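You operate a simulated robot arm through the tools that you are given. There is no shell and no other tool.

Carry out the task below with a simulated robot arm. There is one attempt and no reset: what you move stays moved.

JOB
Lay the shim that the gap screen names on the chip, then fit the black heat sink and two screws.
Fine: pink shim; heat sink down in its frame; then screw one home, then screw two; three and four stay free; no test run.

It is judged by the outcome, as a careful person would: the job done as asked, and still so three seconds after it is handed in. It fails if anything else is knocked over, pushed out of place, dropped, spilled or broken.

ROBOT AND FRAMES
A 7-joint arm with a two-finger parallel gripper, fixed in place. Base frame: the origin is on the floor under the middle of its stand, x ahead of it, y to its left, z up; the work surface is at about z = 80. Units: cm, degrees, N and s.
With the tool pointing down near the work surface it reaches from about 30 to 70 cm from the base axis. Its first joint turns from -66.0 to 66.0 degrees. Payload 1.57 kg.
The tool frame sits at the grasp point between the pads (the TCP): z along the fingers, y along the line on which they close. The tips reach 3 cm beyond it. Largest opening 11 cm; finger width 2.4, thickness 1.2; the body of the gripper, 4.8 by 11.2 cm, starts 7.8 cm behind the TCP.
Orientation is that of the tool frame in the base frame, as [roll, pitch, yaw] about the fixed x, y, z axes, in that order (R = Rz(yaw) Ry(pitch) Rx(roll)). With the fingers straight down and closing along the base's y, the tool's x points along the base's -x, its y along +y and its z along -z.

CONTROLS
- The arm moves only by the tool nudge_tool. Its argument "targets" is a list of rows, each an object (a shift or turn left out is 0, a gripper value left out holds the last) with "translation": the shift along the base's x, y, z in cm, a list of three; "rotation": the turn, a rotation vector about the base's x, y, z in rad, a list of three; "gripper": the opening, from 0 (shut) to 1 (fully open). In form: [{"translation": [dx, dy, dz], "rotation": [rx, ry, rz], "gripper": gripper}, ...]. A call has 1 to 20 rows; each row shifts and turns the commanded pose from where the row before left it. Rows are played at 5 a second. More than 5 cm and 8.6 degrees between two rows, or a gripper value outside its range, and nothing of the call is played. Where a pose cannot be reached the arm comes as near as it can. A force on the tool above 90 N (or 10 N above the force at the start of the call, whichever is more), or a blocked arm, ends the call early, and 0.2 s more pass. The fingers move at their own pace (about 10.8 cm/s each) and stop on an object; they squeeze with about 43 N. The grip force told is the motor's: it shows also when the fingers shut on nothing. Time passes only in rows, and 0.2 s behind the last, so rows that do not move let the fingers close. The reply holds the time, the measured pose of the TCP, the force on the tool along the base axes, the opening and the grip force, in the units named above and with some noise, with the torque about the TCP (base axes, N m) and any sound that the robot's microphone picked up.
- Cameras (640 x 400 px; columns grow to the right, rows downward): "scene" is fixed at [16.55, -38.96, 140.12]; the picture's right is [0.80, -0.60, 0.00], its down [-0.36, -0.48, -0.80] and it looks along [0.48, 0.64, -0.60] (base axes); focal length 319 px, centre (320, 200). "wrist" rides on the gripper at [7, 1.6, -14.1] in the tool frame; the picture's right is [-0.23, 0.97, 0.00], its down [-0.86, -0.20, -0.48] and it looks along [-0.47, -0.11, 0.88] (tool axes); focal length 222 px, centre (320, 200).
- snapshot(camera): a new picture of that camera. It takes no simulated time.
- measure_at(camera, pixels): for up to 12 pixels [column, row] of the newest picture of that camera ("zoom" is the newest enlarged one), the place [x, y, z] in the base frame of the surface seen there, good to about 0.3 cm. It takes no simulated time.
- enlarge(camera, box): a new picture of the part [left, top, right, bottom] of that camera's present view, enlarged. It takes no simulated time.
- close_job(): hands the job in; it is judged then, once.

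Open the gripper and draw the arm clear of the work before you hand the job in, unless the task says otherwise.

The tools are called by a JSON object that holds its "api" and its "payload". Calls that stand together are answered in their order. nudge_tool: Moves the arm, as the interface text tells. Its arguments: {"type":"object","properties":{"targets":{"type":"array","items":{"type":"object","properties":{"translation":{"type":"array","items":{"type":"number"}},"rotation":{"type":"array","items":{"type":"number"}},"gripper":{"type":"number"}}}}},"required":["targets"]} The other tools are called the same way: snapshot (camera) takes a picture; measure_at (camera, pixels) gives the place of the surface under pixels of a picture; enlarge (camera, box) takes an enlarged picture of a part of a camera's view; close_job () hands the job in.

At the start:

```text
time_s: 0.0
position: [34.92, 3.54, 120.3]
orientation: [179.9, -0.1, -180.0]
ft_force: [-0.5, 0.0, -0.7]
ft_torque: [0.01, 0.02, 0.01]
gripper_width: 11.01
finger_force: 0.0
```

scene: 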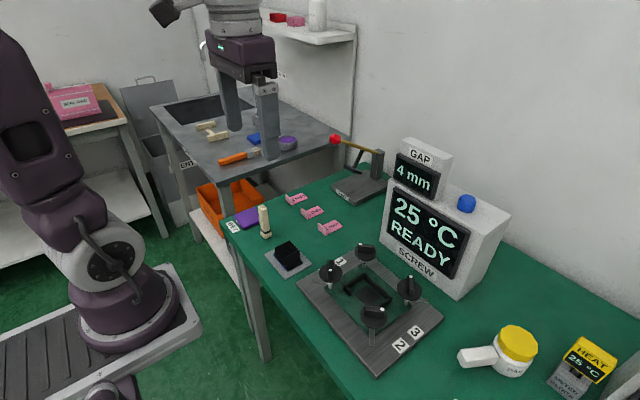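
wrist: 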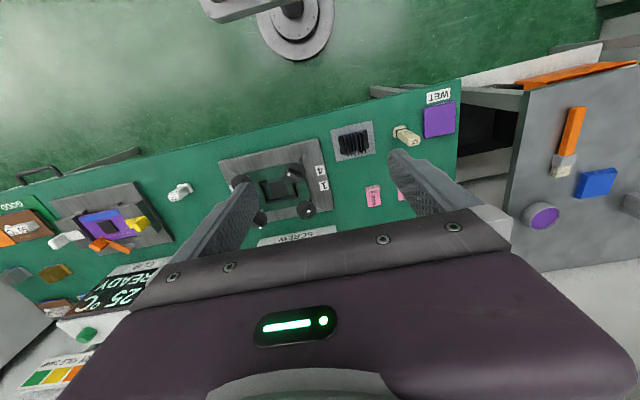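

The gap screen at about (418,178) in the scene picture reads 4 mm, and three pink shims lie near (297,199), (312,212), (329,228). I enlarge these areas to read labels before moving.

{"api": "enlarge", "payload": {"camera": "scene", "box": [220, 180, 380, 280]}}

{"api": "enlarge", "payload": {"camera": "scene", "box": [280, 230, 460, 380]}}

{"api": "enlarge", "payload": {"camera": "scene", "box": [370, 130, 520, 300]}}

{"api": "enlarge", "payload": {"camera": "wrist", "box": [200, 100, 460, 250]}}

```text
4.00 times, centred on (300, 230) of scene
```

zoom: 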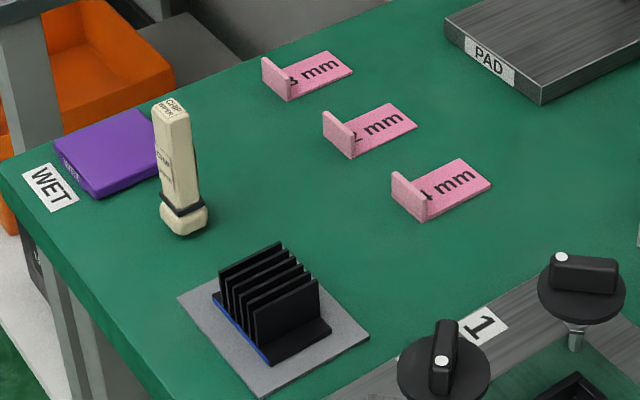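

```text
2.67 times, centred on (370, 305) of scene
```

zoom: 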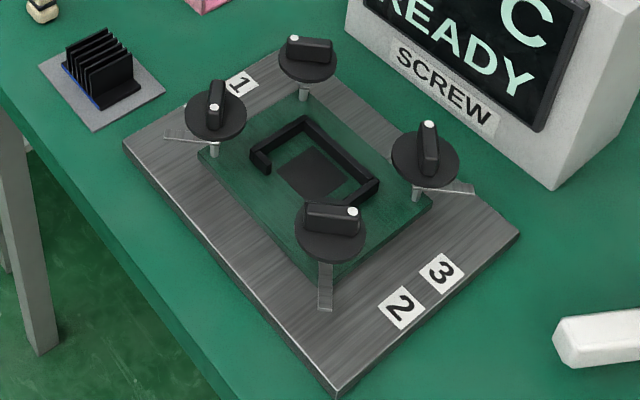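

```text
2.35 times, centred on (445, 215) of scene
```

zoom: 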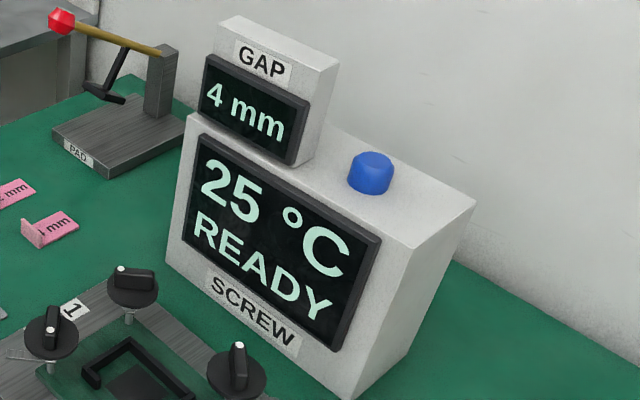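

```text
2.46 times, centred on (330, 175) of wrist
```

zoom: 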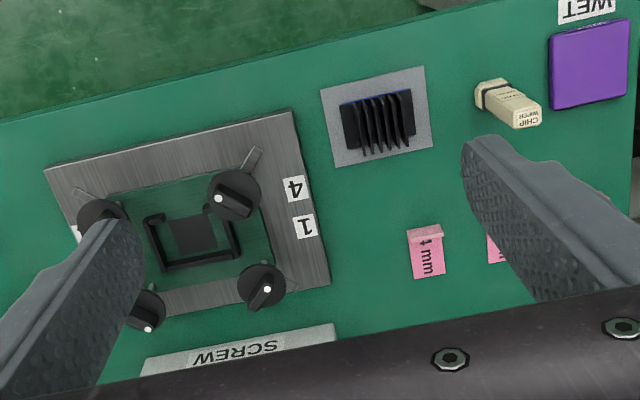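

I'll measure the main items: the shims, heat sink, chip frame and screw knobs in the scene picture.

{"api": "snapshot", "payload": {"camera": "scene"}}

{"api": "snapshot", "payload": {"camera": "wrist"}}

{"api": "measure_at", "payload": {"camera": "scene", "pixels": [[297, 199], [313, 212], [330, 228], [287, 246], [291, 268], [365, 252], [330, 272], [374, 315], [409, 289], [366, 290], [340, 261], [400, 345]]}}

{"api": "measure_at", "payload": {"camera": "wrist", "pixels": [[374, 201], [374, 194], [352, 140], [337, 125], [371, 122], [375, 152], [340, 160], [278, 190], [297, 174], [308, 210], [260, 218], [240, 180]]}}

```text
taken
```

scene: 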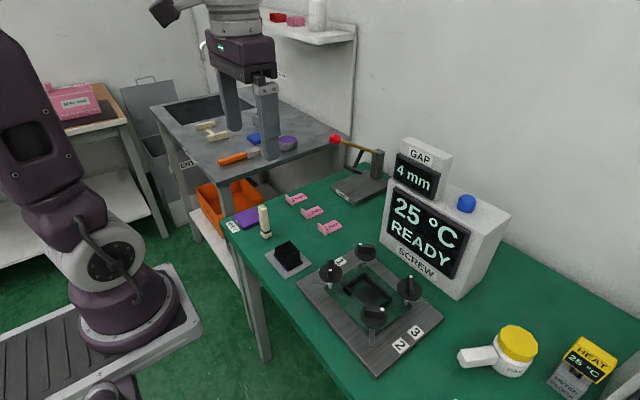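

```text
taken
```

wrist: 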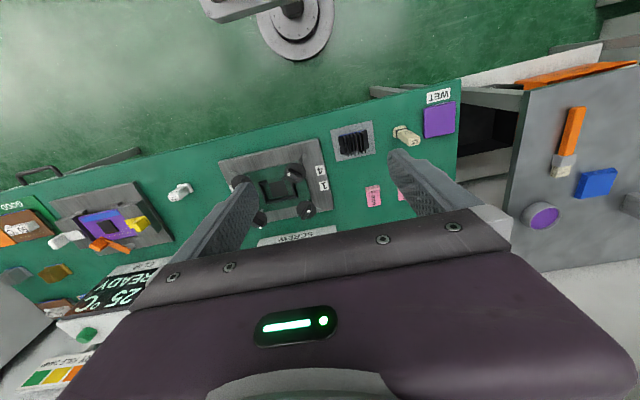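

```text
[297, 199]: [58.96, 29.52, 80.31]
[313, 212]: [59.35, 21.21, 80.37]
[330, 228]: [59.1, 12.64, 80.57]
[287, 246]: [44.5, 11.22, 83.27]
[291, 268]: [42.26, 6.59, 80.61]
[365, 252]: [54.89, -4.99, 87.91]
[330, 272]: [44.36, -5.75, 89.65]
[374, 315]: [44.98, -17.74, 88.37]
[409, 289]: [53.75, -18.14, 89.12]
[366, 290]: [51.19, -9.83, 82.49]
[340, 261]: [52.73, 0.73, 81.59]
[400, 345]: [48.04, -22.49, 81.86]
```

```text
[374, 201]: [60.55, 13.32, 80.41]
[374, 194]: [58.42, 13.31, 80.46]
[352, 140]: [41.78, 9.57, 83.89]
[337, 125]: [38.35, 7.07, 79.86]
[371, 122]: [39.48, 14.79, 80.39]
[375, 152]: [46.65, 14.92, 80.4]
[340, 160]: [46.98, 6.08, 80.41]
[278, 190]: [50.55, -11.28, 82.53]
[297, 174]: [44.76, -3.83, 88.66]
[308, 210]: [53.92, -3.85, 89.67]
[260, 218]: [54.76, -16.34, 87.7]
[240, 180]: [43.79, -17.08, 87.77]
```

The labels of the third shim and the screws need a closer read; I enlarge the scene and wrist views more tightly.

{"api": "enlarge", "payload": {"camera": "scene", "box": [280, 185, 350, 240]}}

{"api": "enlarge", "payload": {"camera": "wrist", "box": [350, 170, 400, 215]}}

{"api": "enlarge", "payload": {"camera": "scene", "box": [260, 230, 320, 285]}}

{"api": "enlarge", "payload": {"camera": "wrist", "box": [215, 145, 345, 235]}}

{"api": "enlarge", "payload": {"camera": "scene", "box": [305, 235, 435, 335]}}

```text
7.27 times, centred on (315, 212) of scene
```

zoom: 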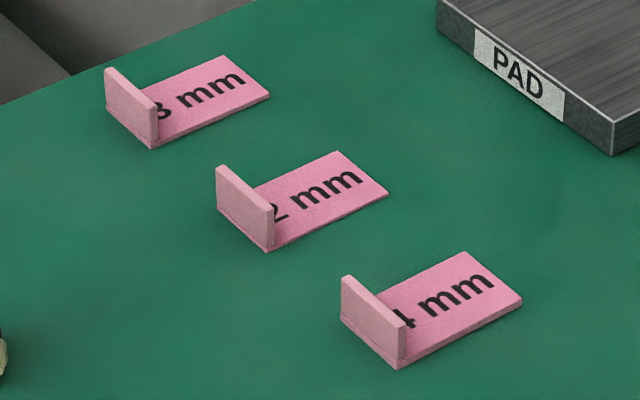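

```text
8.89 times, centred on (375, 192) of wrist
```

zoom: 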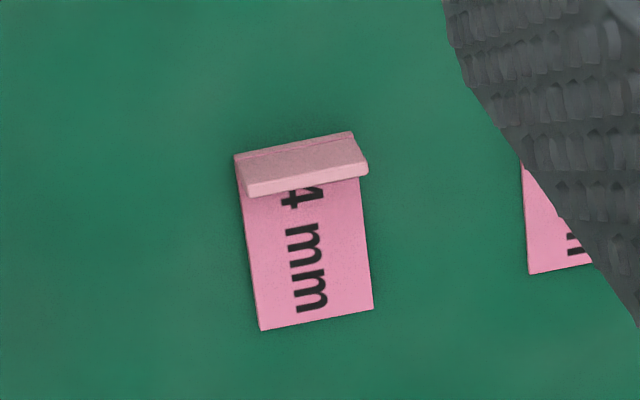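

```text
7.27 times, centred on (290, 258) of scene
```

zoom: 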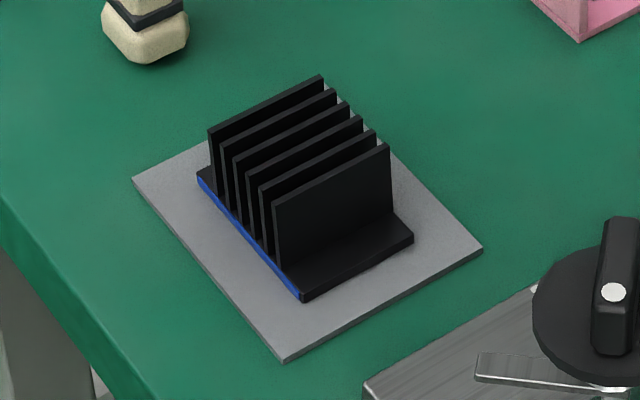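

```text
4.44 times, centred on (280, 190) of wrist
```

zoom: 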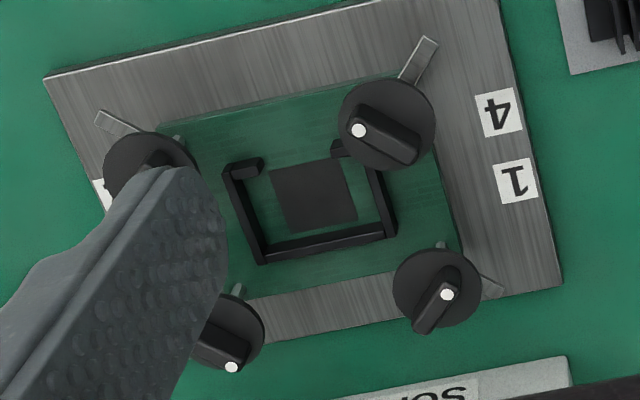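

```text
4.00 times, centred on (370, 285) of scene
```

zoom: 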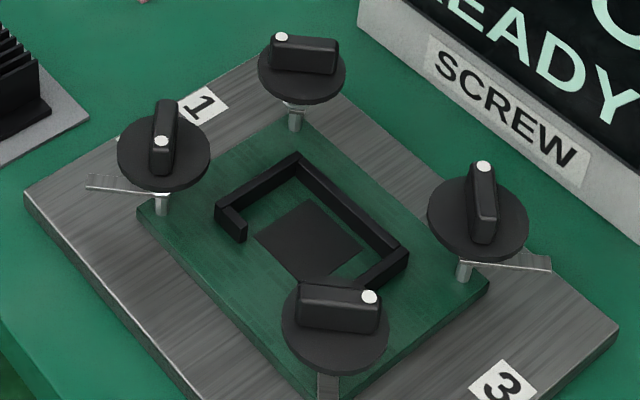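

The shim nearest the board reads 4 mm, matching the gap screen, and the heat sink has its blue-marked edge facing the robot. I move the wrist camera to view the frame and screws close up, staying high above everything.

{"api": "nudge_tool", "payload": {"targets": [{"translation": [1, -2, -3]}, {"translation": [1, -2, -3]}, {"translation": [1, -2, -3]}, {"translation": [0, -2, -3]}, {"translation": [0, -2, -3]}, {"translation": [0, -2, -3]}, {"translation": [0, 0, 0]}]}}

{"api": "snapshot", "payload": {"camera": "wrist"}}

{"api": "snapshot", "payload": {"camera": "scene"}}

```text
time_s: 1.6
position: [37.92, -8.52, 102.3]
orientation: [-179.9, 0.1, 180.0]
ft_force: [0.4, 0.3, -0.4]
ft_torque: [0.0, -0.01, 0.02]
gripper_width: 11.01
finger_force: 0.1
```

```text
taken
```

wrist: 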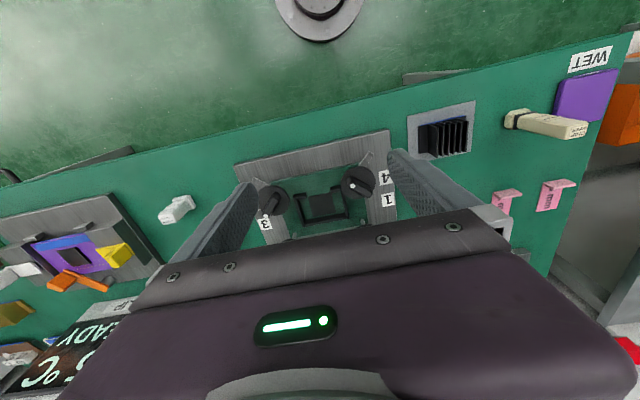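

```text
taken
```

scene: 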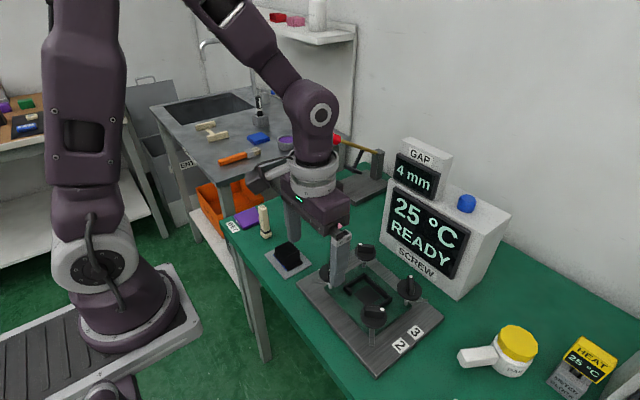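

The gripper body hides the lower half of the view, so the frame at (322,205) is cut off. I shift forward so that the frame sits higher in the picture.

{"api": "nudge_tool", "payload": {"targets": [{"translation": [3, 0, 0]}, {"translation": [3, 0, 0]}, {"translation": [3, 0, 0]}, {"translation": [0, 0, 0]}]}}

{"api": "snapshot", "payload": {"camera": "wrist"}}

{"api": "enlarge", "payload": {"camera": "wrist", "box": [220, 60, 420, 210]}}

```text
time_s: 2.6
position: [47.13, -8.51, 102.31]
orientation: [180.0, -0.1, -179.9]
ft_force: [-0.3, 0.4, -1.0]
ft_torque: [0.0, 0.01, 0.05]
gripper_width: 11.01
finger_force: 0.0
```

```text
taken
```

wrist: 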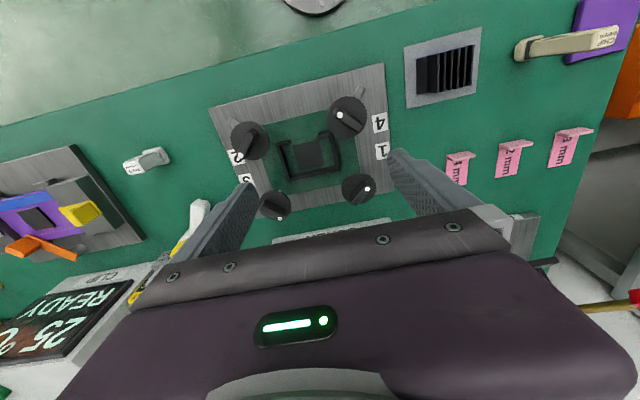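

```text
2.67 times, centred on (320, 135) of wrist
```

zoom: 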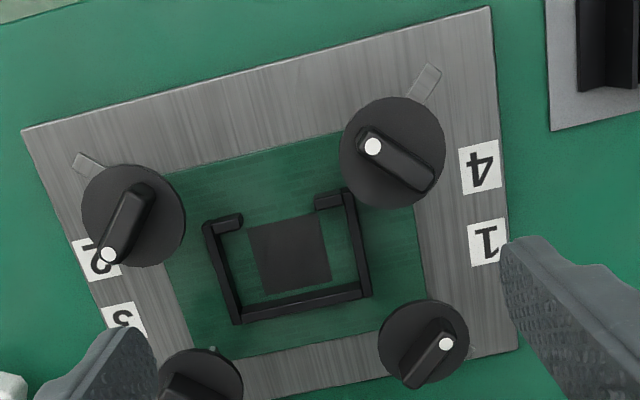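

The frame, chip and four knobs are now clear in the enlarged view: chip corners at about (250,228),(318,213),(331,280),(262,295). I measure the frame, chip and knobs.

{"api": "measure_at", "payload": {"camera": "zoom", "pixels": [[253, 230], [315, 216], [328, 278], [264, 291], [210, 226], [239, 319], [366, 291], [347, 194], [240, 216], [318, 200], [290, 253], [290, 310]]}}

{"api": "measure_at", "payload": {"camera": "zoom", "pixels": [[372, 146], [430, 183], [400, 165], [446, 343], [405, 378], [425, 360], [108, 254], [140, 195], [125, 222], [393, 105], [443, 150], [430, 75]]}}

```text
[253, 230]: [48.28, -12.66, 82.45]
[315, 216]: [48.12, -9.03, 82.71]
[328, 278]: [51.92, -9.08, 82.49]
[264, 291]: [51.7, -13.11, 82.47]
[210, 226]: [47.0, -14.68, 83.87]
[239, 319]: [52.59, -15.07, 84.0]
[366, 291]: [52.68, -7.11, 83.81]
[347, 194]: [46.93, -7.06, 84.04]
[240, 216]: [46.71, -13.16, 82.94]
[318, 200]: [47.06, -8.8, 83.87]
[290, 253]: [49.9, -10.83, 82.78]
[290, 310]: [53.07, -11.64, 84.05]
```

```text
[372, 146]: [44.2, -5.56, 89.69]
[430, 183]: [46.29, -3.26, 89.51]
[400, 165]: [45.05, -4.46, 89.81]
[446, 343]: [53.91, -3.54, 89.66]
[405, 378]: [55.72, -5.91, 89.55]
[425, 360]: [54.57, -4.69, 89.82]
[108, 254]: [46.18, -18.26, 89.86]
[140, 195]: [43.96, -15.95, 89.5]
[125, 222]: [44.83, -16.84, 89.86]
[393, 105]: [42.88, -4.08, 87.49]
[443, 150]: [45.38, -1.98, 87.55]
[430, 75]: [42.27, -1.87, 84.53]
```

Chip centre is about (50,-11), top z≈82.6, with the frame walls 47–53 by -15 to -7. Now I enlarge the heat sink and shims in the same wrist view.

{"api": "enlarge", "payload": {"camera": "wrist", "box": [395, 20, 495, 110]}}

{"api": "measure_at", "payload": {"camera": "zoom", "pixels": [[320, 200]]}}

{"api": "enlarge", "payload": {"camera": "wrist", "box": [430, 120, 600, 200]}}

```text
4.44 times, centred on (445, 65) of wrist
```

zoom: 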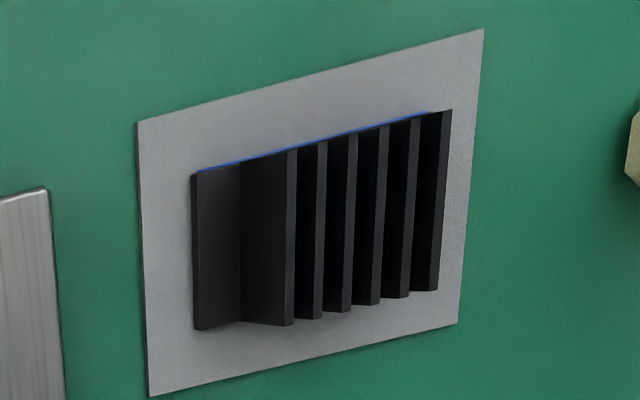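

```text
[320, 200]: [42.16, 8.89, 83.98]
```

```text
3.76 times, centred on (515, 160) of wrist
```

zoom: 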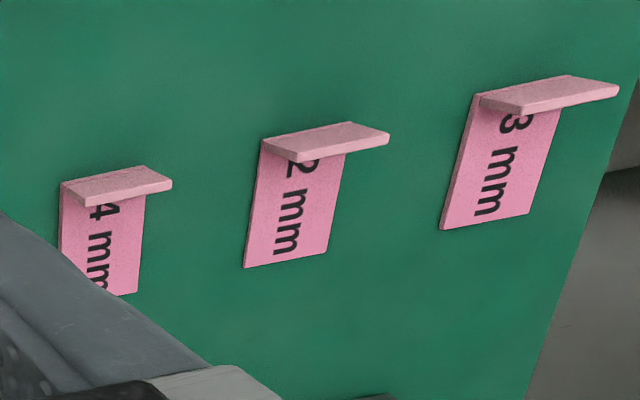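

I move over to view the heat sink and the 4 mm shim directly, keeping the same height.

{"api": "nudge_tool", "payload": {"targets": [{"translation": [0, 4, 0]}, {"translation": [0, 4, 0]}, {"translation": [1, 4, 0]}, {"translation": [1, 4, 0]}, {"translation": [2, 3, 0]}, {"translation": [3, 0, 0]}, {"translation": [0, 0, 0]}]}}

{"api": "snapshot", "payload": {"camera": "wrist"}}

{"api": "enlarge", "payload": {"camera": "wrist", "box": [240, 20, 440, 210]}}

```text
time_s: 4.2
position: [54.0, 10.64, 102.34]
orientation: [179.9, 0.0, 180.0]
ft_force: [-0.9, -0.4, -0.2]
ft_torque: [0.01, -0.02, 0.0]
gripper_width: 11.01
finger_force: 0.1
```

```text
taken
```

wrist: 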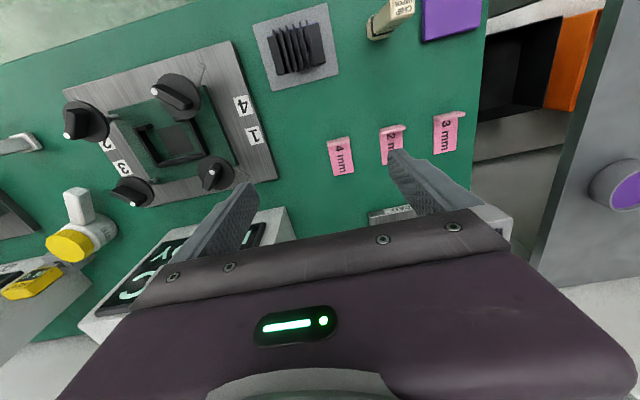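

```text
2.11 times, centred on (340, 115) of wrist
```

zoom: 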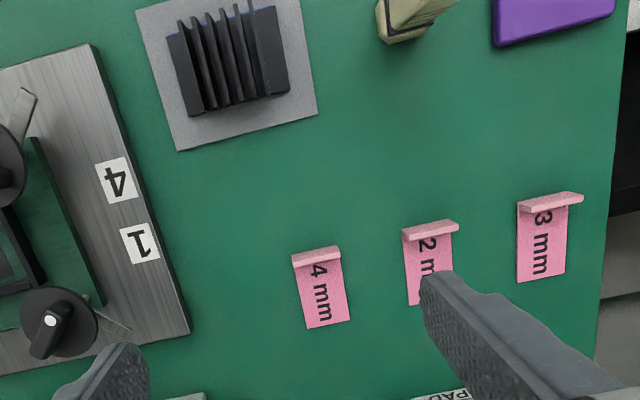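

{"api": "enlarge", "payload": {"camera": "wrist", "box": [310, 120, 370, 180]}}

{"api": "measure_at", "payload": {"camera": "wrist", "pixels": [[329, 139], [352, 136], [332, 174], [353, 172], [340, 138], [341, 160], [345, 150], [338, 175]]}}

{"api": "enlarge", "payload": {"camera": "wrist", "box": [245, 0, 350, 95]}}

```text
6.67 times, centred on (340, 150) of wrist
```

zoom: 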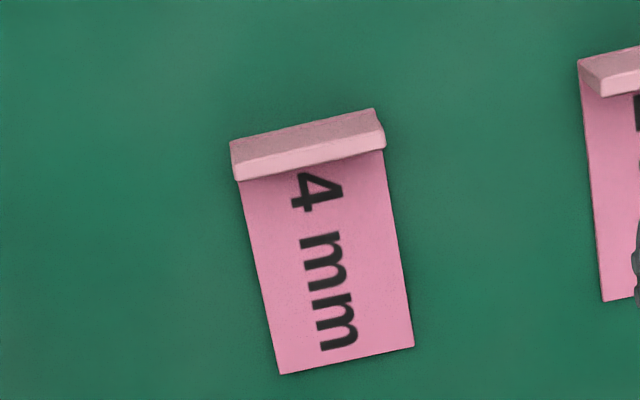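

```text
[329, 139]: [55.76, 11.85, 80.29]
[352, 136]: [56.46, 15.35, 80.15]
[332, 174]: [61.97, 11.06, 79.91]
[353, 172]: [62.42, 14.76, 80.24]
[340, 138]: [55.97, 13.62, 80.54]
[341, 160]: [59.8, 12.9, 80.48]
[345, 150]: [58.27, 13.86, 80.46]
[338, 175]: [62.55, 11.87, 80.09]
```

```text
4.21 times, centred on (298, 48) of wrist
```

zoom: 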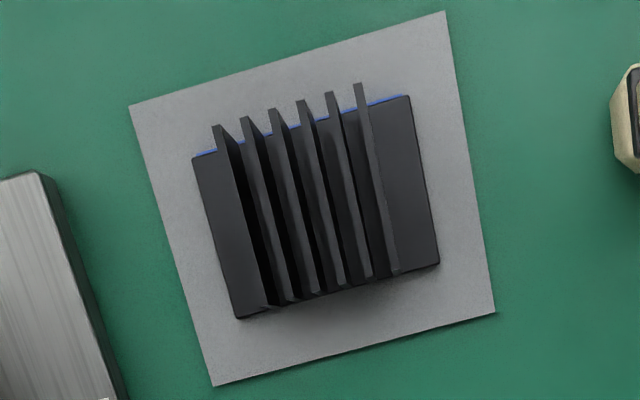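

I measure corners on the 4 mm shim using a tight enlarged view, so I know its exact pose and the tab size.

{"api": "enlarge", "payload": {"camera": "wrist", "box": [310, 120, 370, 180]}}

{"api": "measure_at", "payload": {"camera": "zoom", "pixels": [[240, 156], [370, 122], [240, 172], [380, 142], [247, 195], [384, 165], [280, 368], [408, 344], [345, 270], [310, 150], [312, 158], [310, 135]]}}

{"api": "enlarge", "payload": {"camera": "wrist", "box": [245, 0, 350, 95]}}

{"api": "measure_at", "payload": {"camera": "zoom", "pixels": [[200, 165], [238, 313], [433, 260], [404, 102], [217, 130], [357, 90], [395, 268], [268, 300], [205, 190], [430, 240], [138, 108], [440, 20]]}}

```text
6.67 times, centred on (340, 150) of wrist
```

zoom: 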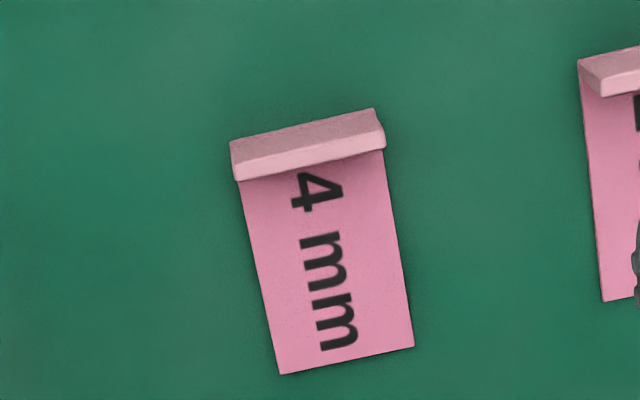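

```text
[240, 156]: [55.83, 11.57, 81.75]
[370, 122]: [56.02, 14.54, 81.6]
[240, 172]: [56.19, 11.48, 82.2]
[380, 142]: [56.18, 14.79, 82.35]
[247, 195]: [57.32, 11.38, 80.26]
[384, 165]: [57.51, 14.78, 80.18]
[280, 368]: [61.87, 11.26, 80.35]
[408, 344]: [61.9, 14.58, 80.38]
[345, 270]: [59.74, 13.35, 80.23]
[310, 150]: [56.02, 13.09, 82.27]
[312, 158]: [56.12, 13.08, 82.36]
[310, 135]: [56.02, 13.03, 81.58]
```

```text
4.21 times, centred on (298, 48) of wrist
```

zoom: 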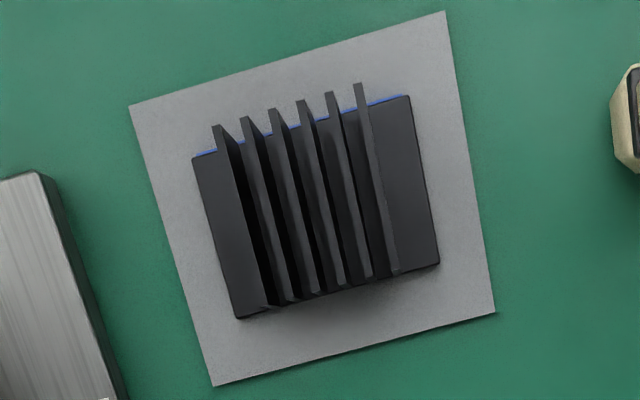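

```text
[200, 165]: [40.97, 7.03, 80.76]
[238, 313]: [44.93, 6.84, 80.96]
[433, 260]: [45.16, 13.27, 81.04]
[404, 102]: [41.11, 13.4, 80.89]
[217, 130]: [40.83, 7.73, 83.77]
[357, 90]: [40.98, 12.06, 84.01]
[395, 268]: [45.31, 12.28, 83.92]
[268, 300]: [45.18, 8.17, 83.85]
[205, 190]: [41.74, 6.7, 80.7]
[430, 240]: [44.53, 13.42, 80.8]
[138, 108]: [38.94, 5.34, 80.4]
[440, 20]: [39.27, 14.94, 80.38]
```

The shim's tab is about 0.4 cm thick at x≈56, y 11.3–14.8, top z≈82.3, so I can pinch the tab across x. Before turning the tool I check the obstacles near there: the screen box and the PAD press.

{"api": "measure_at", "payload": {"camera": "scene", "pixels": [[335, 139], [375, 155], [345, 195], [402, 140], [388, 250], [390, 180], [450, 290], [467, 203], [400, 160], [510, 212], [382, 178], [355, 147]]}}

```text
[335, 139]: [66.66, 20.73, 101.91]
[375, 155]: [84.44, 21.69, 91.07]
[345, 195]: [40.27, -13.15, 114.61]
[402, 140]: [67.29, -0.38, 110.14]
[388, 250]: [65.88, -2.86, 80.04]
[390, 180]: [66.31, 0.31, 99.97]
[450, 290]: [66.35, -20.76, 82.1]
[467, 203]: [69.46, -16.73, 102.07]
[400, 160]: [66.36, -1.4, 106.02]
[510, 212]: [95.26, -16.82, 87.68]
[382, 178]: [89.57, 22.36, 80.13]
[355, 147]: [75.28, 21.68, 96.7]
```

The screen box front is at x≈66 and the PAD lever ball at (66.7,20.7,102), both clear of the shim. I turn the tool 90° at this height and move over the tab.

{"api": "nudge_tool", "payload": {"targets": [{"translation": [0.2, 0.24, 0], "rotation": [0, 0, 0.1428]}, {"translation": [0.2, 0.24, 0], "rotation": [0, 0, 0.1428]}, {"translation": [0.2, 0.24, 0], "rotation": [0, 0, 0.1428]}, {"translation": [0.2, 0.24, 0], "rotation": [0, 0, 0.1428]}, {"translation": [0.2, 0.24, 0], "rotation": [0, 0, 0.1428]}, {"translation": [0.2, 0.24, 0], "rotation": [0, 0, 0.1428]}, {"translation": [0.2, 0.24, 0], "rotation": [0, 0, 0.1428]}, {"translation": [0.2, 0.24, 0], "rotation": [0, 0, 0.1428]}, {"translation": [0.2, 0.24, 0], "rotation": [0, 0, 0.1428]}, {"translation": [0.2, 0.24, 0], "rotation": [0, 0, 0.1428]}, {"translation": [0, 0, 0], "rotation": [0, 0, 0.1428], "gripper": 0.3}, {"translation": [0, 0, 0]}, {"translation": [0, 0, 0]}]}}

{"api": "snapshot", "payload": {"camera": "wrist"}}

{"api": "snapshot", "payload": {"camera": "scene"}}

```text
time_s: 7.0
position: [55.96, 13.03, 102.28]
orientation: [180.0, 0.0, -89.9]
ft_force: [0.0, -0.9, 0.1]
ft_torque: [0.0, -0.01, -0.01]
gripper_width: 3.29
finger_force: 0.0
```

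```text
taken
```

wrist: 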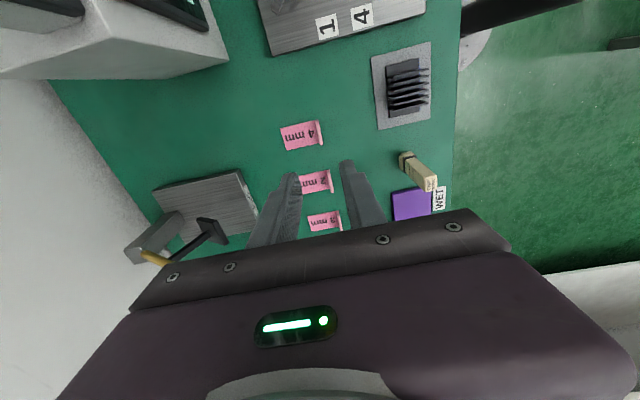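

```text
taken
```

scene: 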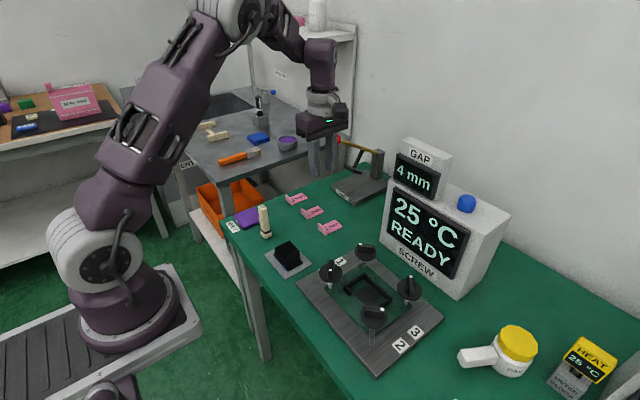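

The tool is turned and centred above the 4 mm shim (tab now at (321,134) in the wrist view). I descend to just above the tab and look again.

{"api": "nudge_tool", "payload": {"targets": [{"translation": [0, 0, -4]}, {"translation": [0, 0, -4]}, {"translation": [0, 0, -4]}, {"translation": [0, 0, -3]}, {"translation": [0.08, 0, -1.2]}, {"translation": [0, 0, 0]}]}}

{"api": "snapshot", "payload": {"camera": "wrist"}}

{"api": "enlarge", "payload": {"camera": "wrist", "box": [240, 110, 400, 220]}}

{"api": "enlarge", "payload": {"camera": "scene", "box": [290, 170, 380, 250]}}

```text
time_s: 8.4
position: [56.07, 12.81, 86.08]
orientation: [180.0, 0.0, -90.0]
ft_force: [-0.3, -0.1, -1.1]
ft_torque: [0.01, -0.01, 0.03]
gripper_width: 3.32
finger_force: 0.1
```

```text
taken
```

wrist: 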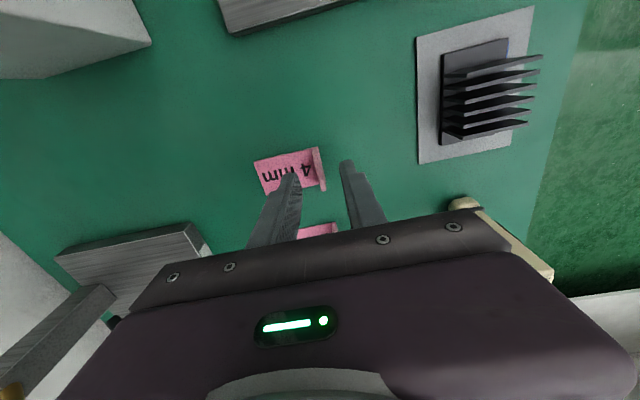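

```text
3.64 times, centred on (320, 165) of wrist
```

zoom: 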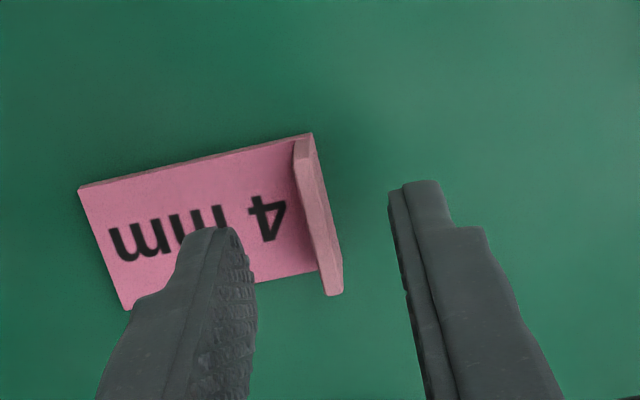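

```text
5.00 times, centred on (335, 210) of scene
```

zoom: 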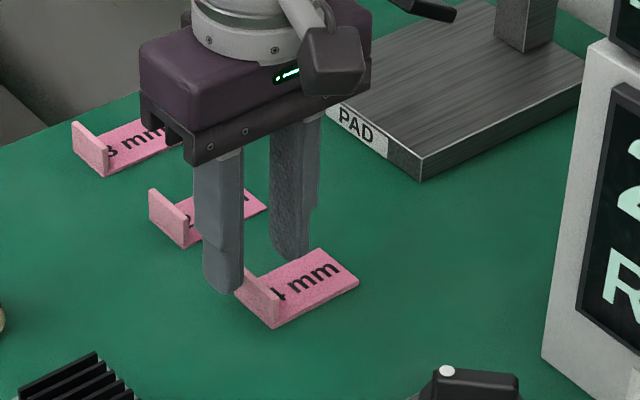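

The tab at about (320,168) sits between the open fingers. I measure its top edge from this close view to centre the pinch.

{"api": "enlarge", "payload": {"camera": "wrist", "box": [240, 110, 400, 220]}}

{"api": "measure_at", "payload": {"camera": "zoom", "pixels": [[302, 142], [333, 290], [318, 215], [310, 150], [338, 285], [295, 200], [100, 195], [130, 295], [310, 258], [290, 145], [225, 235], [410, 190]]}}

```text
3.64 times, centred on (320, 165) of wrist
```

zoom: 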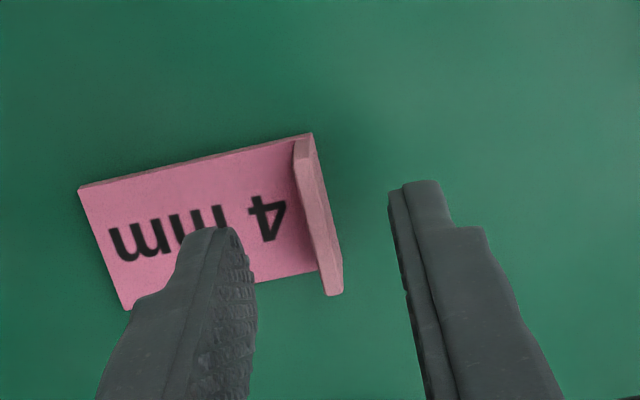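

```text
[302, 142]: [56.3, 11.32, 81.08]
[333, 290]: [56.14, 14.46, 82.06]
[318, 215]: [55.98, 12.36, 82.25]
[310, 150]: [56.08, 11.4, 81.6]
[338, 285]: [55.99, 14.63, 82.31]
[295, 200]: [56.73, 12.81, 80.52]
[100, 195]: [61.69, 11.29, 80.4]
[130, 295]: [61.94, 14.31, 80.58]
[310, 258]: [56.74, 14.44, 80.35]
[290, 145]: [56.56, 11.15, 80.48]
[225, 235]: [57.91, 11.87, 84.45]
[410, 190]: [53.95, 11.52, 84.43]
```

The tab centre is (56.05, 13.0). I lower so the tips stay about 0.3 cm above the shim plate, then close on the tab.

{"api": "nudge_tool", "payload": {"targets": [{"translation": [0, 0.2, -1.2]}, {"translation": [0, 0, -1.0]}, {"translation": [0, 0, 0]}, {"gripper": 0}, {"gripper": 0}, {"gripper": 0}]}}

{"api": "enlarge", "payload": {"camera": "wrist", "box": [240, 110, 400, 220]}}

{"api": "enlarge", "payload": {"camera": "scene", "box": [290, 170, 380, 250]}}

```text
time_s: 9.8
position: [56.13, 13.07, 83.85]
orientation: [180.0, -0.1, -90.0]
ft_force: [0.2, 0.6, 0.0]
ft_torque: [0.0, -0.01, -0.01]
gripper_width: 0.35
finger_force: 24.1
```

```text
3.64 times, centred on (320, 165) of wrist
```

zoom: 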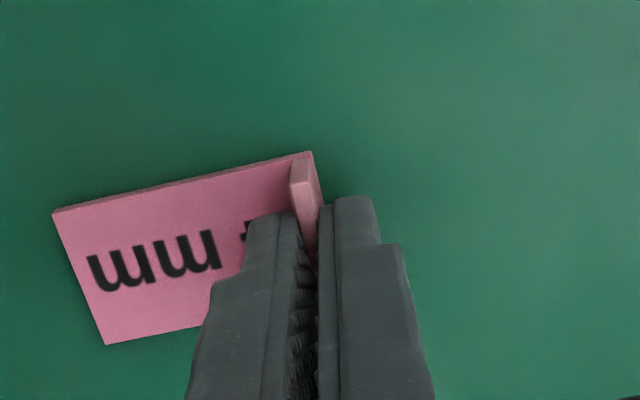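

```text
5.00 times, centred on (335, 210) of scene
```

zoom: 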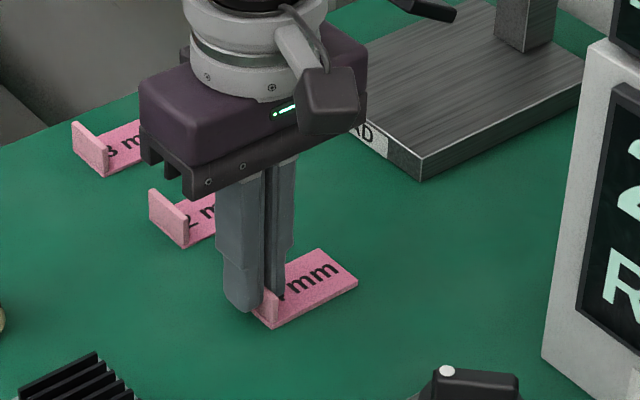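

The fingers hold the tab (width 0.35 cm, grip 24 N). I lift straight up and check the hold.

{"api": "nudge_tool", "payload": {"targets": [{"translation": [0, 0, 1], "gripper": 0}, {"translation": [0, 0, 2]}, {"translation": [0, 0, 4]}, {"translation": [0, 0, 4]}, {"translation": [0, 0, 0]}]}}

{"api": "enlarge", "payload": {"camera": "wrist", "box": [240, 110, 400, 220]}}

{"api": "measure_at", "payload": {"camera": "zoom", "pixels": [[70, 215], [108, 335], [190, 320], [305, 165], [295, 158], [150, 250], [316, 240], [318, 180]]}}

{"api": "enlarge", "payload": {"camera": "scene", "box": [290, 130, 380, 250]}}

```text
time_s: 11.0
position: [56.0, 13.09, 94.98]
orientation: [180.0, 0.0, -90.0]
ft_force: [-0.2, 0.4, -0.1]
ft_torque: [-0.01, 0.01, 0.03]
gripper_width: 0.34
finger_force: 24.9
```

```text
3.64 times, centred on (320, 165) of wrist
```

zoom: 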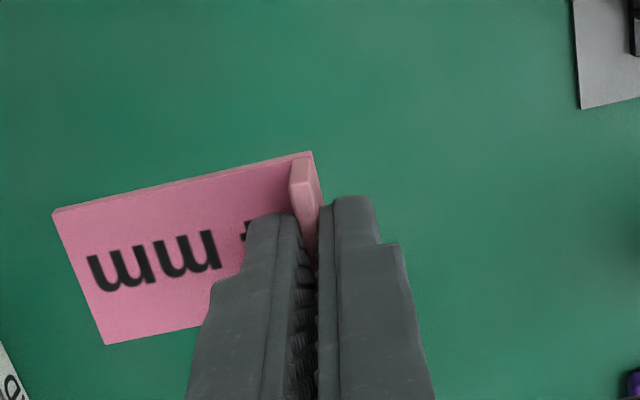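

```text
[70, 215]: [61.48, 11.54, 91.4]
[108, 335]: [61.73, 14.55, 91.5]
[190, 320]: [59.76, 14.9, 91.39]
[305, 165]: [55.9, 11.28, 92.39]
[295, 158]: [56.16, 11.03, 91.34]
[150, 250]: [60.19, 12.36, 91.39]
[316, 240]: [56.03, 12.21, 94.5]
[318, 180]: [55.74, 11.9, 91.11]
```

```text
3.33 times, centred on (335, 190) of scene
```

zoom: 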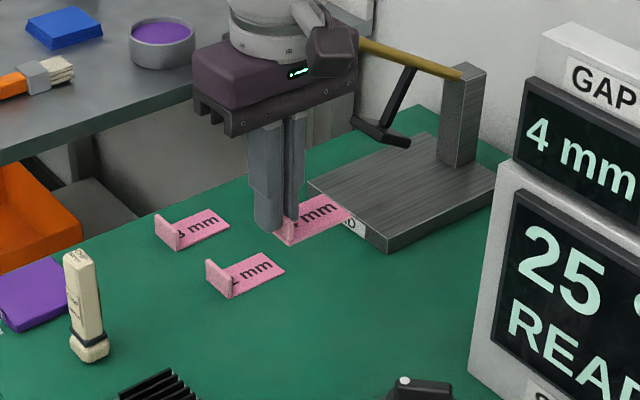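

The shim is held level, its plate from y≈11.2 to 14.8 and far end at x≈61.8 (5.8 cm from the TCP). I carry it at safe height toward the frame and look down at the gap there.

{"api": "nudge_tool", "payload": {"targets": [{"translation": [-1, -1, 2], "gripper": 0}, {"translation": [-2, -3, 1]}, {"translation": [-2, -4, 0]}, {"translation": [-2, -4, 0]}, {"translation": [-2, -4, 0]}, {"translation": [-1, -4, 0]}, {"translation": [0, -4, 0]}, {"translation": [0, 0, 0]}]}}

{"api": "snapshot", "payload": {"camera": "wrist"}}

{"api": "enlarge", "payload": {"camera": "wrist", "box": [220, 80, 420, 210]}}

{"api": "enlarge", "payload": {"camera": "scene", "box": [280, 190, 460, 340]}}

```text
time_s: 12.8
position: [45.95, -10.89, 97.85]
orientation: [-180.0, 0.0, -90.0]
ft_force: [-0.6, 0.8, -0.7]
ft_torque: [0.02, 0.0, -0.02]
gripper_width: 0.34
finger_force: 24.2
```

```text
taken
```

wrist: 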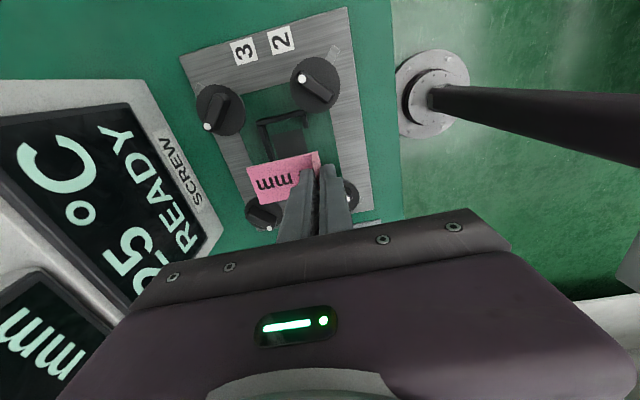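

```text
3.08 times, centred on (320, 145) of wrist
```

zoom: 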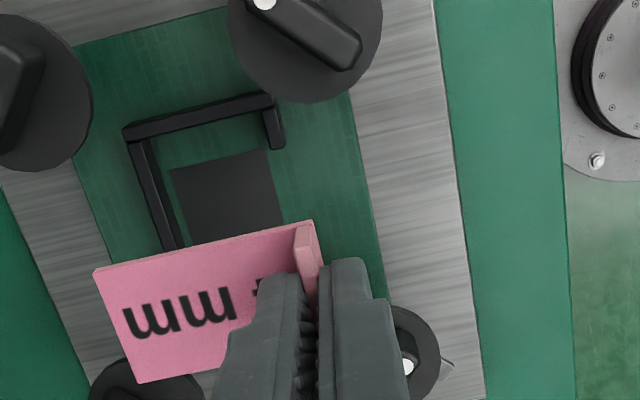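

```text
2.67 times, centred on (370, 265) of scene
```

zoom: 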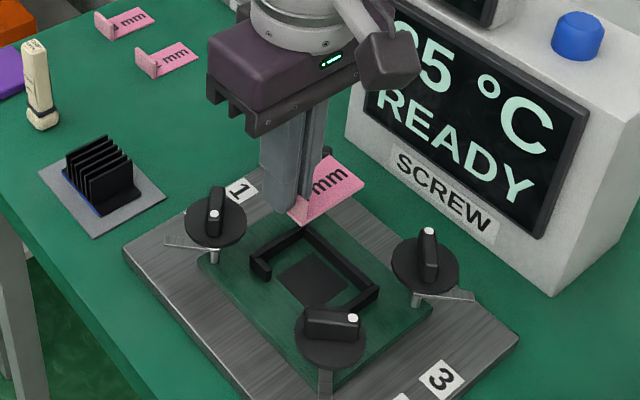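

From this view the frame's -y wall and lip at (272,125) of the enlarged picture are visible. I measure wall edges to fix the inner clearances.

{"api": "enlarge", "payload": {"camera": "wrist", "box": [250, 100, 320, 165]}}

{"api": "measure_at", "payload": {"camera": "zoom", "pixels": [[320, 200]]}}

```text
6.15 times, centred on (285, 132) of wrist
```

zoom: 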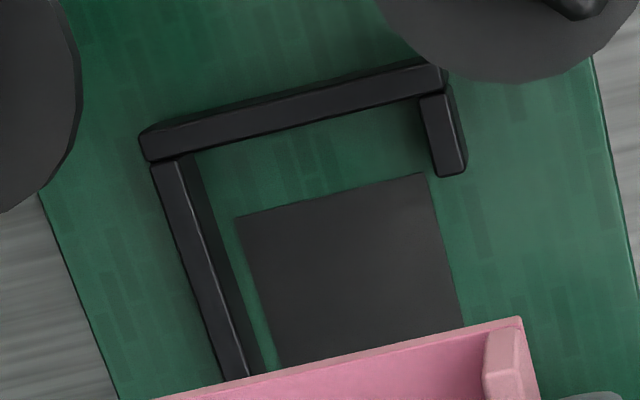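

```text
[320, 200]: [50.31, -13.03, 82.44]
```

{"api": "measure_at", "payload": {"camera": "zoom", "pixels": [[188, 270], [198, 268], [206, 266], [212, 264], [235, 290], [265, 360], [280, 120], [285, 105], [424, 130], [455, 130], [445, 172], [300, 140]]}}

{"api": "measure_at", "payload": {"camera": "zoom", "pixels": [[242, 218], [420, 177], [455, 320], [285, 355], [190, 165], [165, 175], [145, 140], [155, 155], [435, 85], [430, 70], [428, 100], [432, 165]]}}

```text
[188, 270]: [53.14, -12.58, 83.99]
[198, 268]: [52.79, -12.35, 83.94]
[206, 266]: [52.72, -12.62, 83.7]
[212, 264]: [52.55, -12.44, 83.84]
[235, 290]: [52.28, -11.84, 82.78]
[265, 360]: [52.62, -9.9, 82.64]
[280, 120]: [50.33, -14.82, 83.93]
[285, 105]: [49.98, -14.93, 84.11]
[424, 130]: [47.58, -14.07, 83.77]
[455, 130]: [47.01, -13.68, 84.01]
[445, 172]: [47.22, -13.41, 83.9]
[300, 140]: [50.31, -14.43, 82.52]
```

```text
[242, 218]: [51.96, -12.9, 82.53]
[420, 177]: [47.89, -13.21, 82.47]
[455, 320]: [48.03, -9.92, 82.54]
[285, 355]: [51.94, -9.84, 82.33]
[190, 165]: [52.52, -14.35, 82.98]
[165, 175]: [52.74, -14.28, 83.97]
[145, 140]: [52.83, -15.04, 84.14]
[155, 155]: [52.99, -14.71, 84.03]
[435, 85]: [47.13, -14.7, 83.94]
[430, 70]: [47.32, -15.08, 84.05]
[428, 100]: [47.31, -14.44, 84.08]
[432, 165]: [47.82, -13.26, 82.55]
```

Frame inner space is about x 47.5–52.5, y -14.5 to -7.5, with a gap on the -x side between y -13.3 and -8.7. I aim the shim so its far end stops at x≈52.15 with the tab just outside the gap, and descend to just above the chip.

{"api": "nudge_tool", "payload": {"targets": [{"translation": [0.42, -0.03, 0], "gripper": 0}, {"translation": [0, 0, -3]}, {"translation": [0, 0, -3]}, {"translation": [0, 0, -2.5]}, {"translation": [0, 0, -1.5]}, {"translation": [0, 0, -0.7]}, {"translation": [0, 0, 0]}]}}

{"api": "enlarge", "payload": {"camera": "wrist", "box": [220, 80, 420, 210]}}

{"api": "enlarge", "payload": {"camera": "scene", "box": [305, 210, 435, 340]}}

```text
time_s: 14.4
position: [46.38, -10.85, 87.1]
orientation: [179.9, 0.0, -90.0]
ft_force: [-0.6, -0.1, -0.2]
ft_torque: [0.01, -0.01, 0.01]
gripper_width: 0.33
finger_force: 24.4
```

```text
3.08 times, centred on (320, 145) of wrist
```

zoom: 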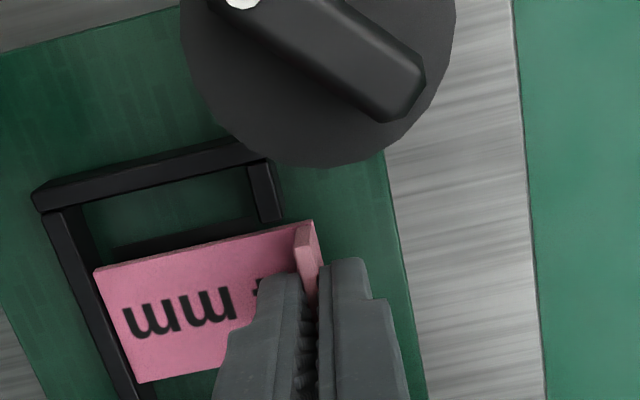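

```text
3.08 times, centred on (370, 275) of scene
```

zoom: 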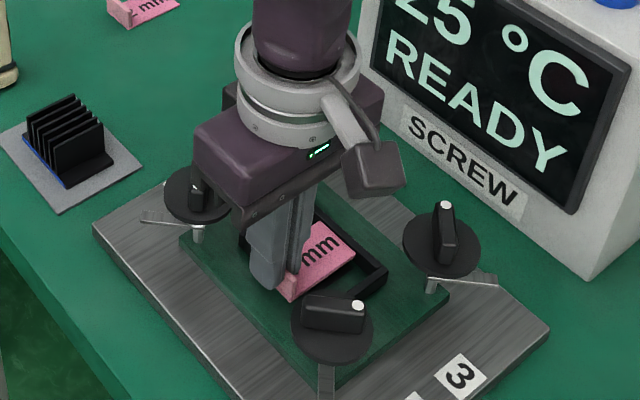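

The shim's far end at about (115,320) of the enlarged view sits just inside the far wall. I measure both the shim edge and wall edge before lowering.

{"api": "enlarge", "payload": {"camera": "wrist", "box": [225, 120, 325, 210]}}

{"api": "measure_at", "payload": {"camera": "zoom", "pixels": [[118, 225], [145, 300], [168, 370], [108, 230], [130, 310], [92, 230], [60, 235], [200, 210], [370, 165], [300, 375], [385, 180], [340, 130]]}}

```text
4.44 times, centred on (275, 165) of wrist
```

zoom: 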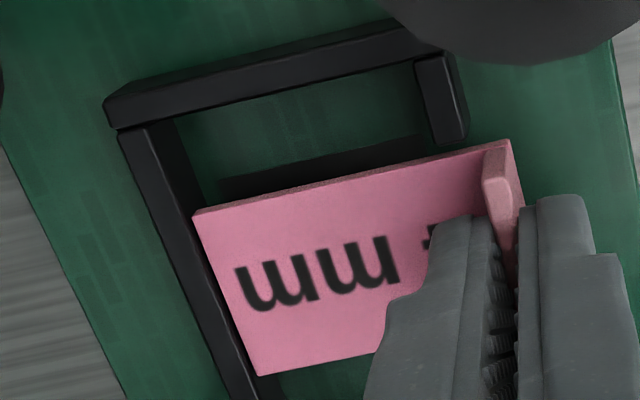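

```text
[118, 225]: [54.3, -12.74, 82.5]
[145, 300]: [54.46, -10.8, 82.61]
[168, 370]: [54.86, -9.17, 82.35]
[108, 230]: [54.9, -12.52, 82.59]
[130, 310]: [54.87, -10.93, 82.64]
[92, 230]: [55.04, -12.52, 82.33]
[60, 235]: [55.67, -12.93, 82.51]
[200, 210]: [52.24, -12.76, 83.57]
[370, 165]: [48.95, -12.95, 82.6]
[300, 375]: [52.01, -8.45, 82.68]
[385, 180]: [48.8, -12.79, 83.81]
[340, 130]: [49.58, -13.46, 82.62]
```

{"api": "measure_at", "payload": {"camera": "zoom", "pixels": [[196, 218], [230, 295], [258, 365], [185, 225], [210, 280], [178, 230], [200, 290], [165, 220], [500, 148], [490, 170], [450, 100], [255, 370]]}}

```text
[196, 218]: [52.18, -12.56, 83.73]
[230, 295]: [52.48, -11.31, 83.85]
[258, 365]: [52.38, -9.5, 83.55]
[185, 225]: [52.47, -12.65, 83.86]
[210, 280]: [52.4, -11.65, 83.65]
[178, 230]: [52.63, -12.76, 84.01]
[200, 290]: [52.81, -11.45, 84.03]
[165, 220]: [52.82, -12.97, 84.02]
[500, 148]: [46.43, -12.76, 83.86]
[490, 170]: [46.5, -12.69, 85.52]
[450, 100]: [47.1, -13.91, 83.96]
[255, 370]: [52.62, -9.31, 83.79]
```

Shim end is at x≈52.2–52.4 with the wall's inner edge at ≈52.55, so I back off 0.2 cm in x and lower gently toward the chip.

{"api": "nudge_tool", "payload": {"targets": [{"translation": [-0.2, -0.05, 0], "gripper": 0}, {"translation": [0, 0, -0.3]}, {"translation": [0, 0, -0.25]}, {"translation": [0, 0, -0.15]}, {"translation": [0, 0, 0]}]}}

{"api": "enlarge", "payload": {"camera": "wrist", "box": [225, 120, 325, 210]}}

```text
time_s: 15.6
position: [46.32, -11.07, 86.45]
orientation: [179.9, 0.0, -90.0]
ft_force: [0.0, -0.5, 0.0]
ft_torque: [-0.01, 0.02, 0.0]
gripper_width: 0.34
finger_force: 24.3
```

```text
4.44 times, centred on (275, 165) of wrist
```

zoom: 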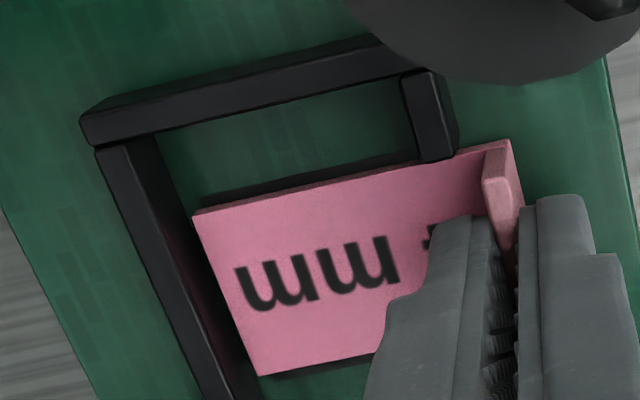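

No contact yet (force ≈0) and the shim has clear space to the far wall. I keep lowering in small steps to feel for the chip.

{"api": "nudge_tool", "payload": {"targets": [{"translation": [0, 0, -0.1], "gripper": 0}, {"translation": [0, 0, 0]}]}}

{"api": "nudge_tool", "payload": {"targets": [{"translation": [0, 0, -0.08], "gripper": 0}, {"translation": [0, 0, 0]}]}}

{"api": "enlarge", "payload": {"camera": "wrist", "box": [225, 120, 325, 210]}}

```text
time_s: 16.2
position: [46.27, -10.98, 86.49]
orientation: [180.0, -0.1, -90.0]
ft_force: [0.1, -1.1, -0.1]
ft_torque: [-0.03, -0.01, 0.0]
gripper_width: 0.31
finger_force: 24.8
```

```text
time_s: 16.8
position: [46.22, -10.99, 86.23]
orientation: [-180.0, 0.0, -90.0]
ft_force: [-0.1, 0.3, 6.3]
ft_torque: [-0.01, 0.0, 0.0]
gripper_width: 0.34
finger_force: 24.4
```

```text
4.44 times, centred on (275, 165) of wrist
```

zoom: 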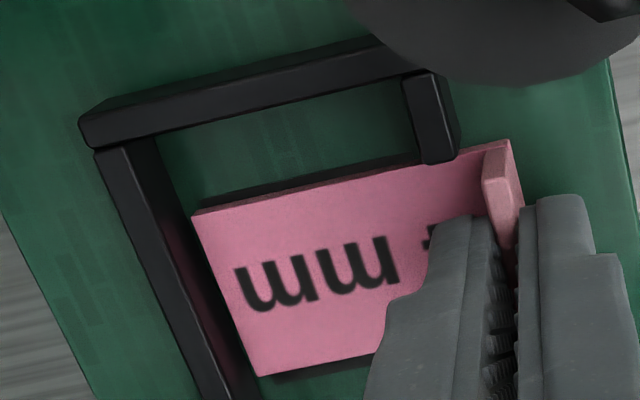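

The force rose to 6.3 N up at z=86.23, as predicted for the shim lying on the chip. I open the fingers a little and check that the shim stays.

{"api": "nudge_tool", "payload": {"targets": [{"gripper": 0.05}, {"gripper": 0.1}, {"gripper": 0.13}, {"gripper": 0.13}]}}

{"api": "enlarge", "payload": {"camera": "wrist", "box": [225, 120, 365, 210]}}

```text
time_s: 17.8
position: [46.31, -11.04, 86.34]
orientation: [-179.9, 0.1, -90.0]
ft_force: [-0.2, 0.0, -0.2]
ft_torque: [-0.01, 0.04, -0.03]
gripper_width: 1.43
finger_force: 0.2
```

```text
4.44 times, centred on (295, 165) of wrist
```

zoom: 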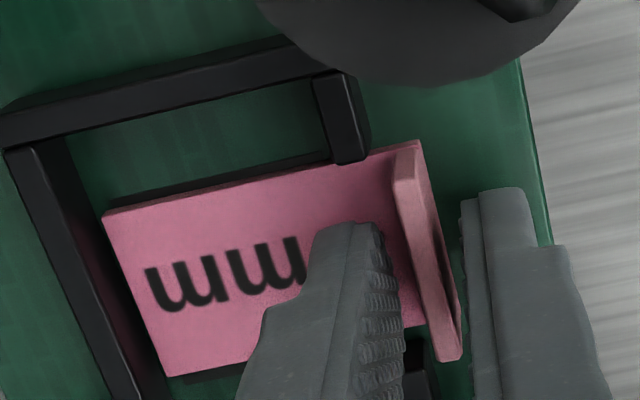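

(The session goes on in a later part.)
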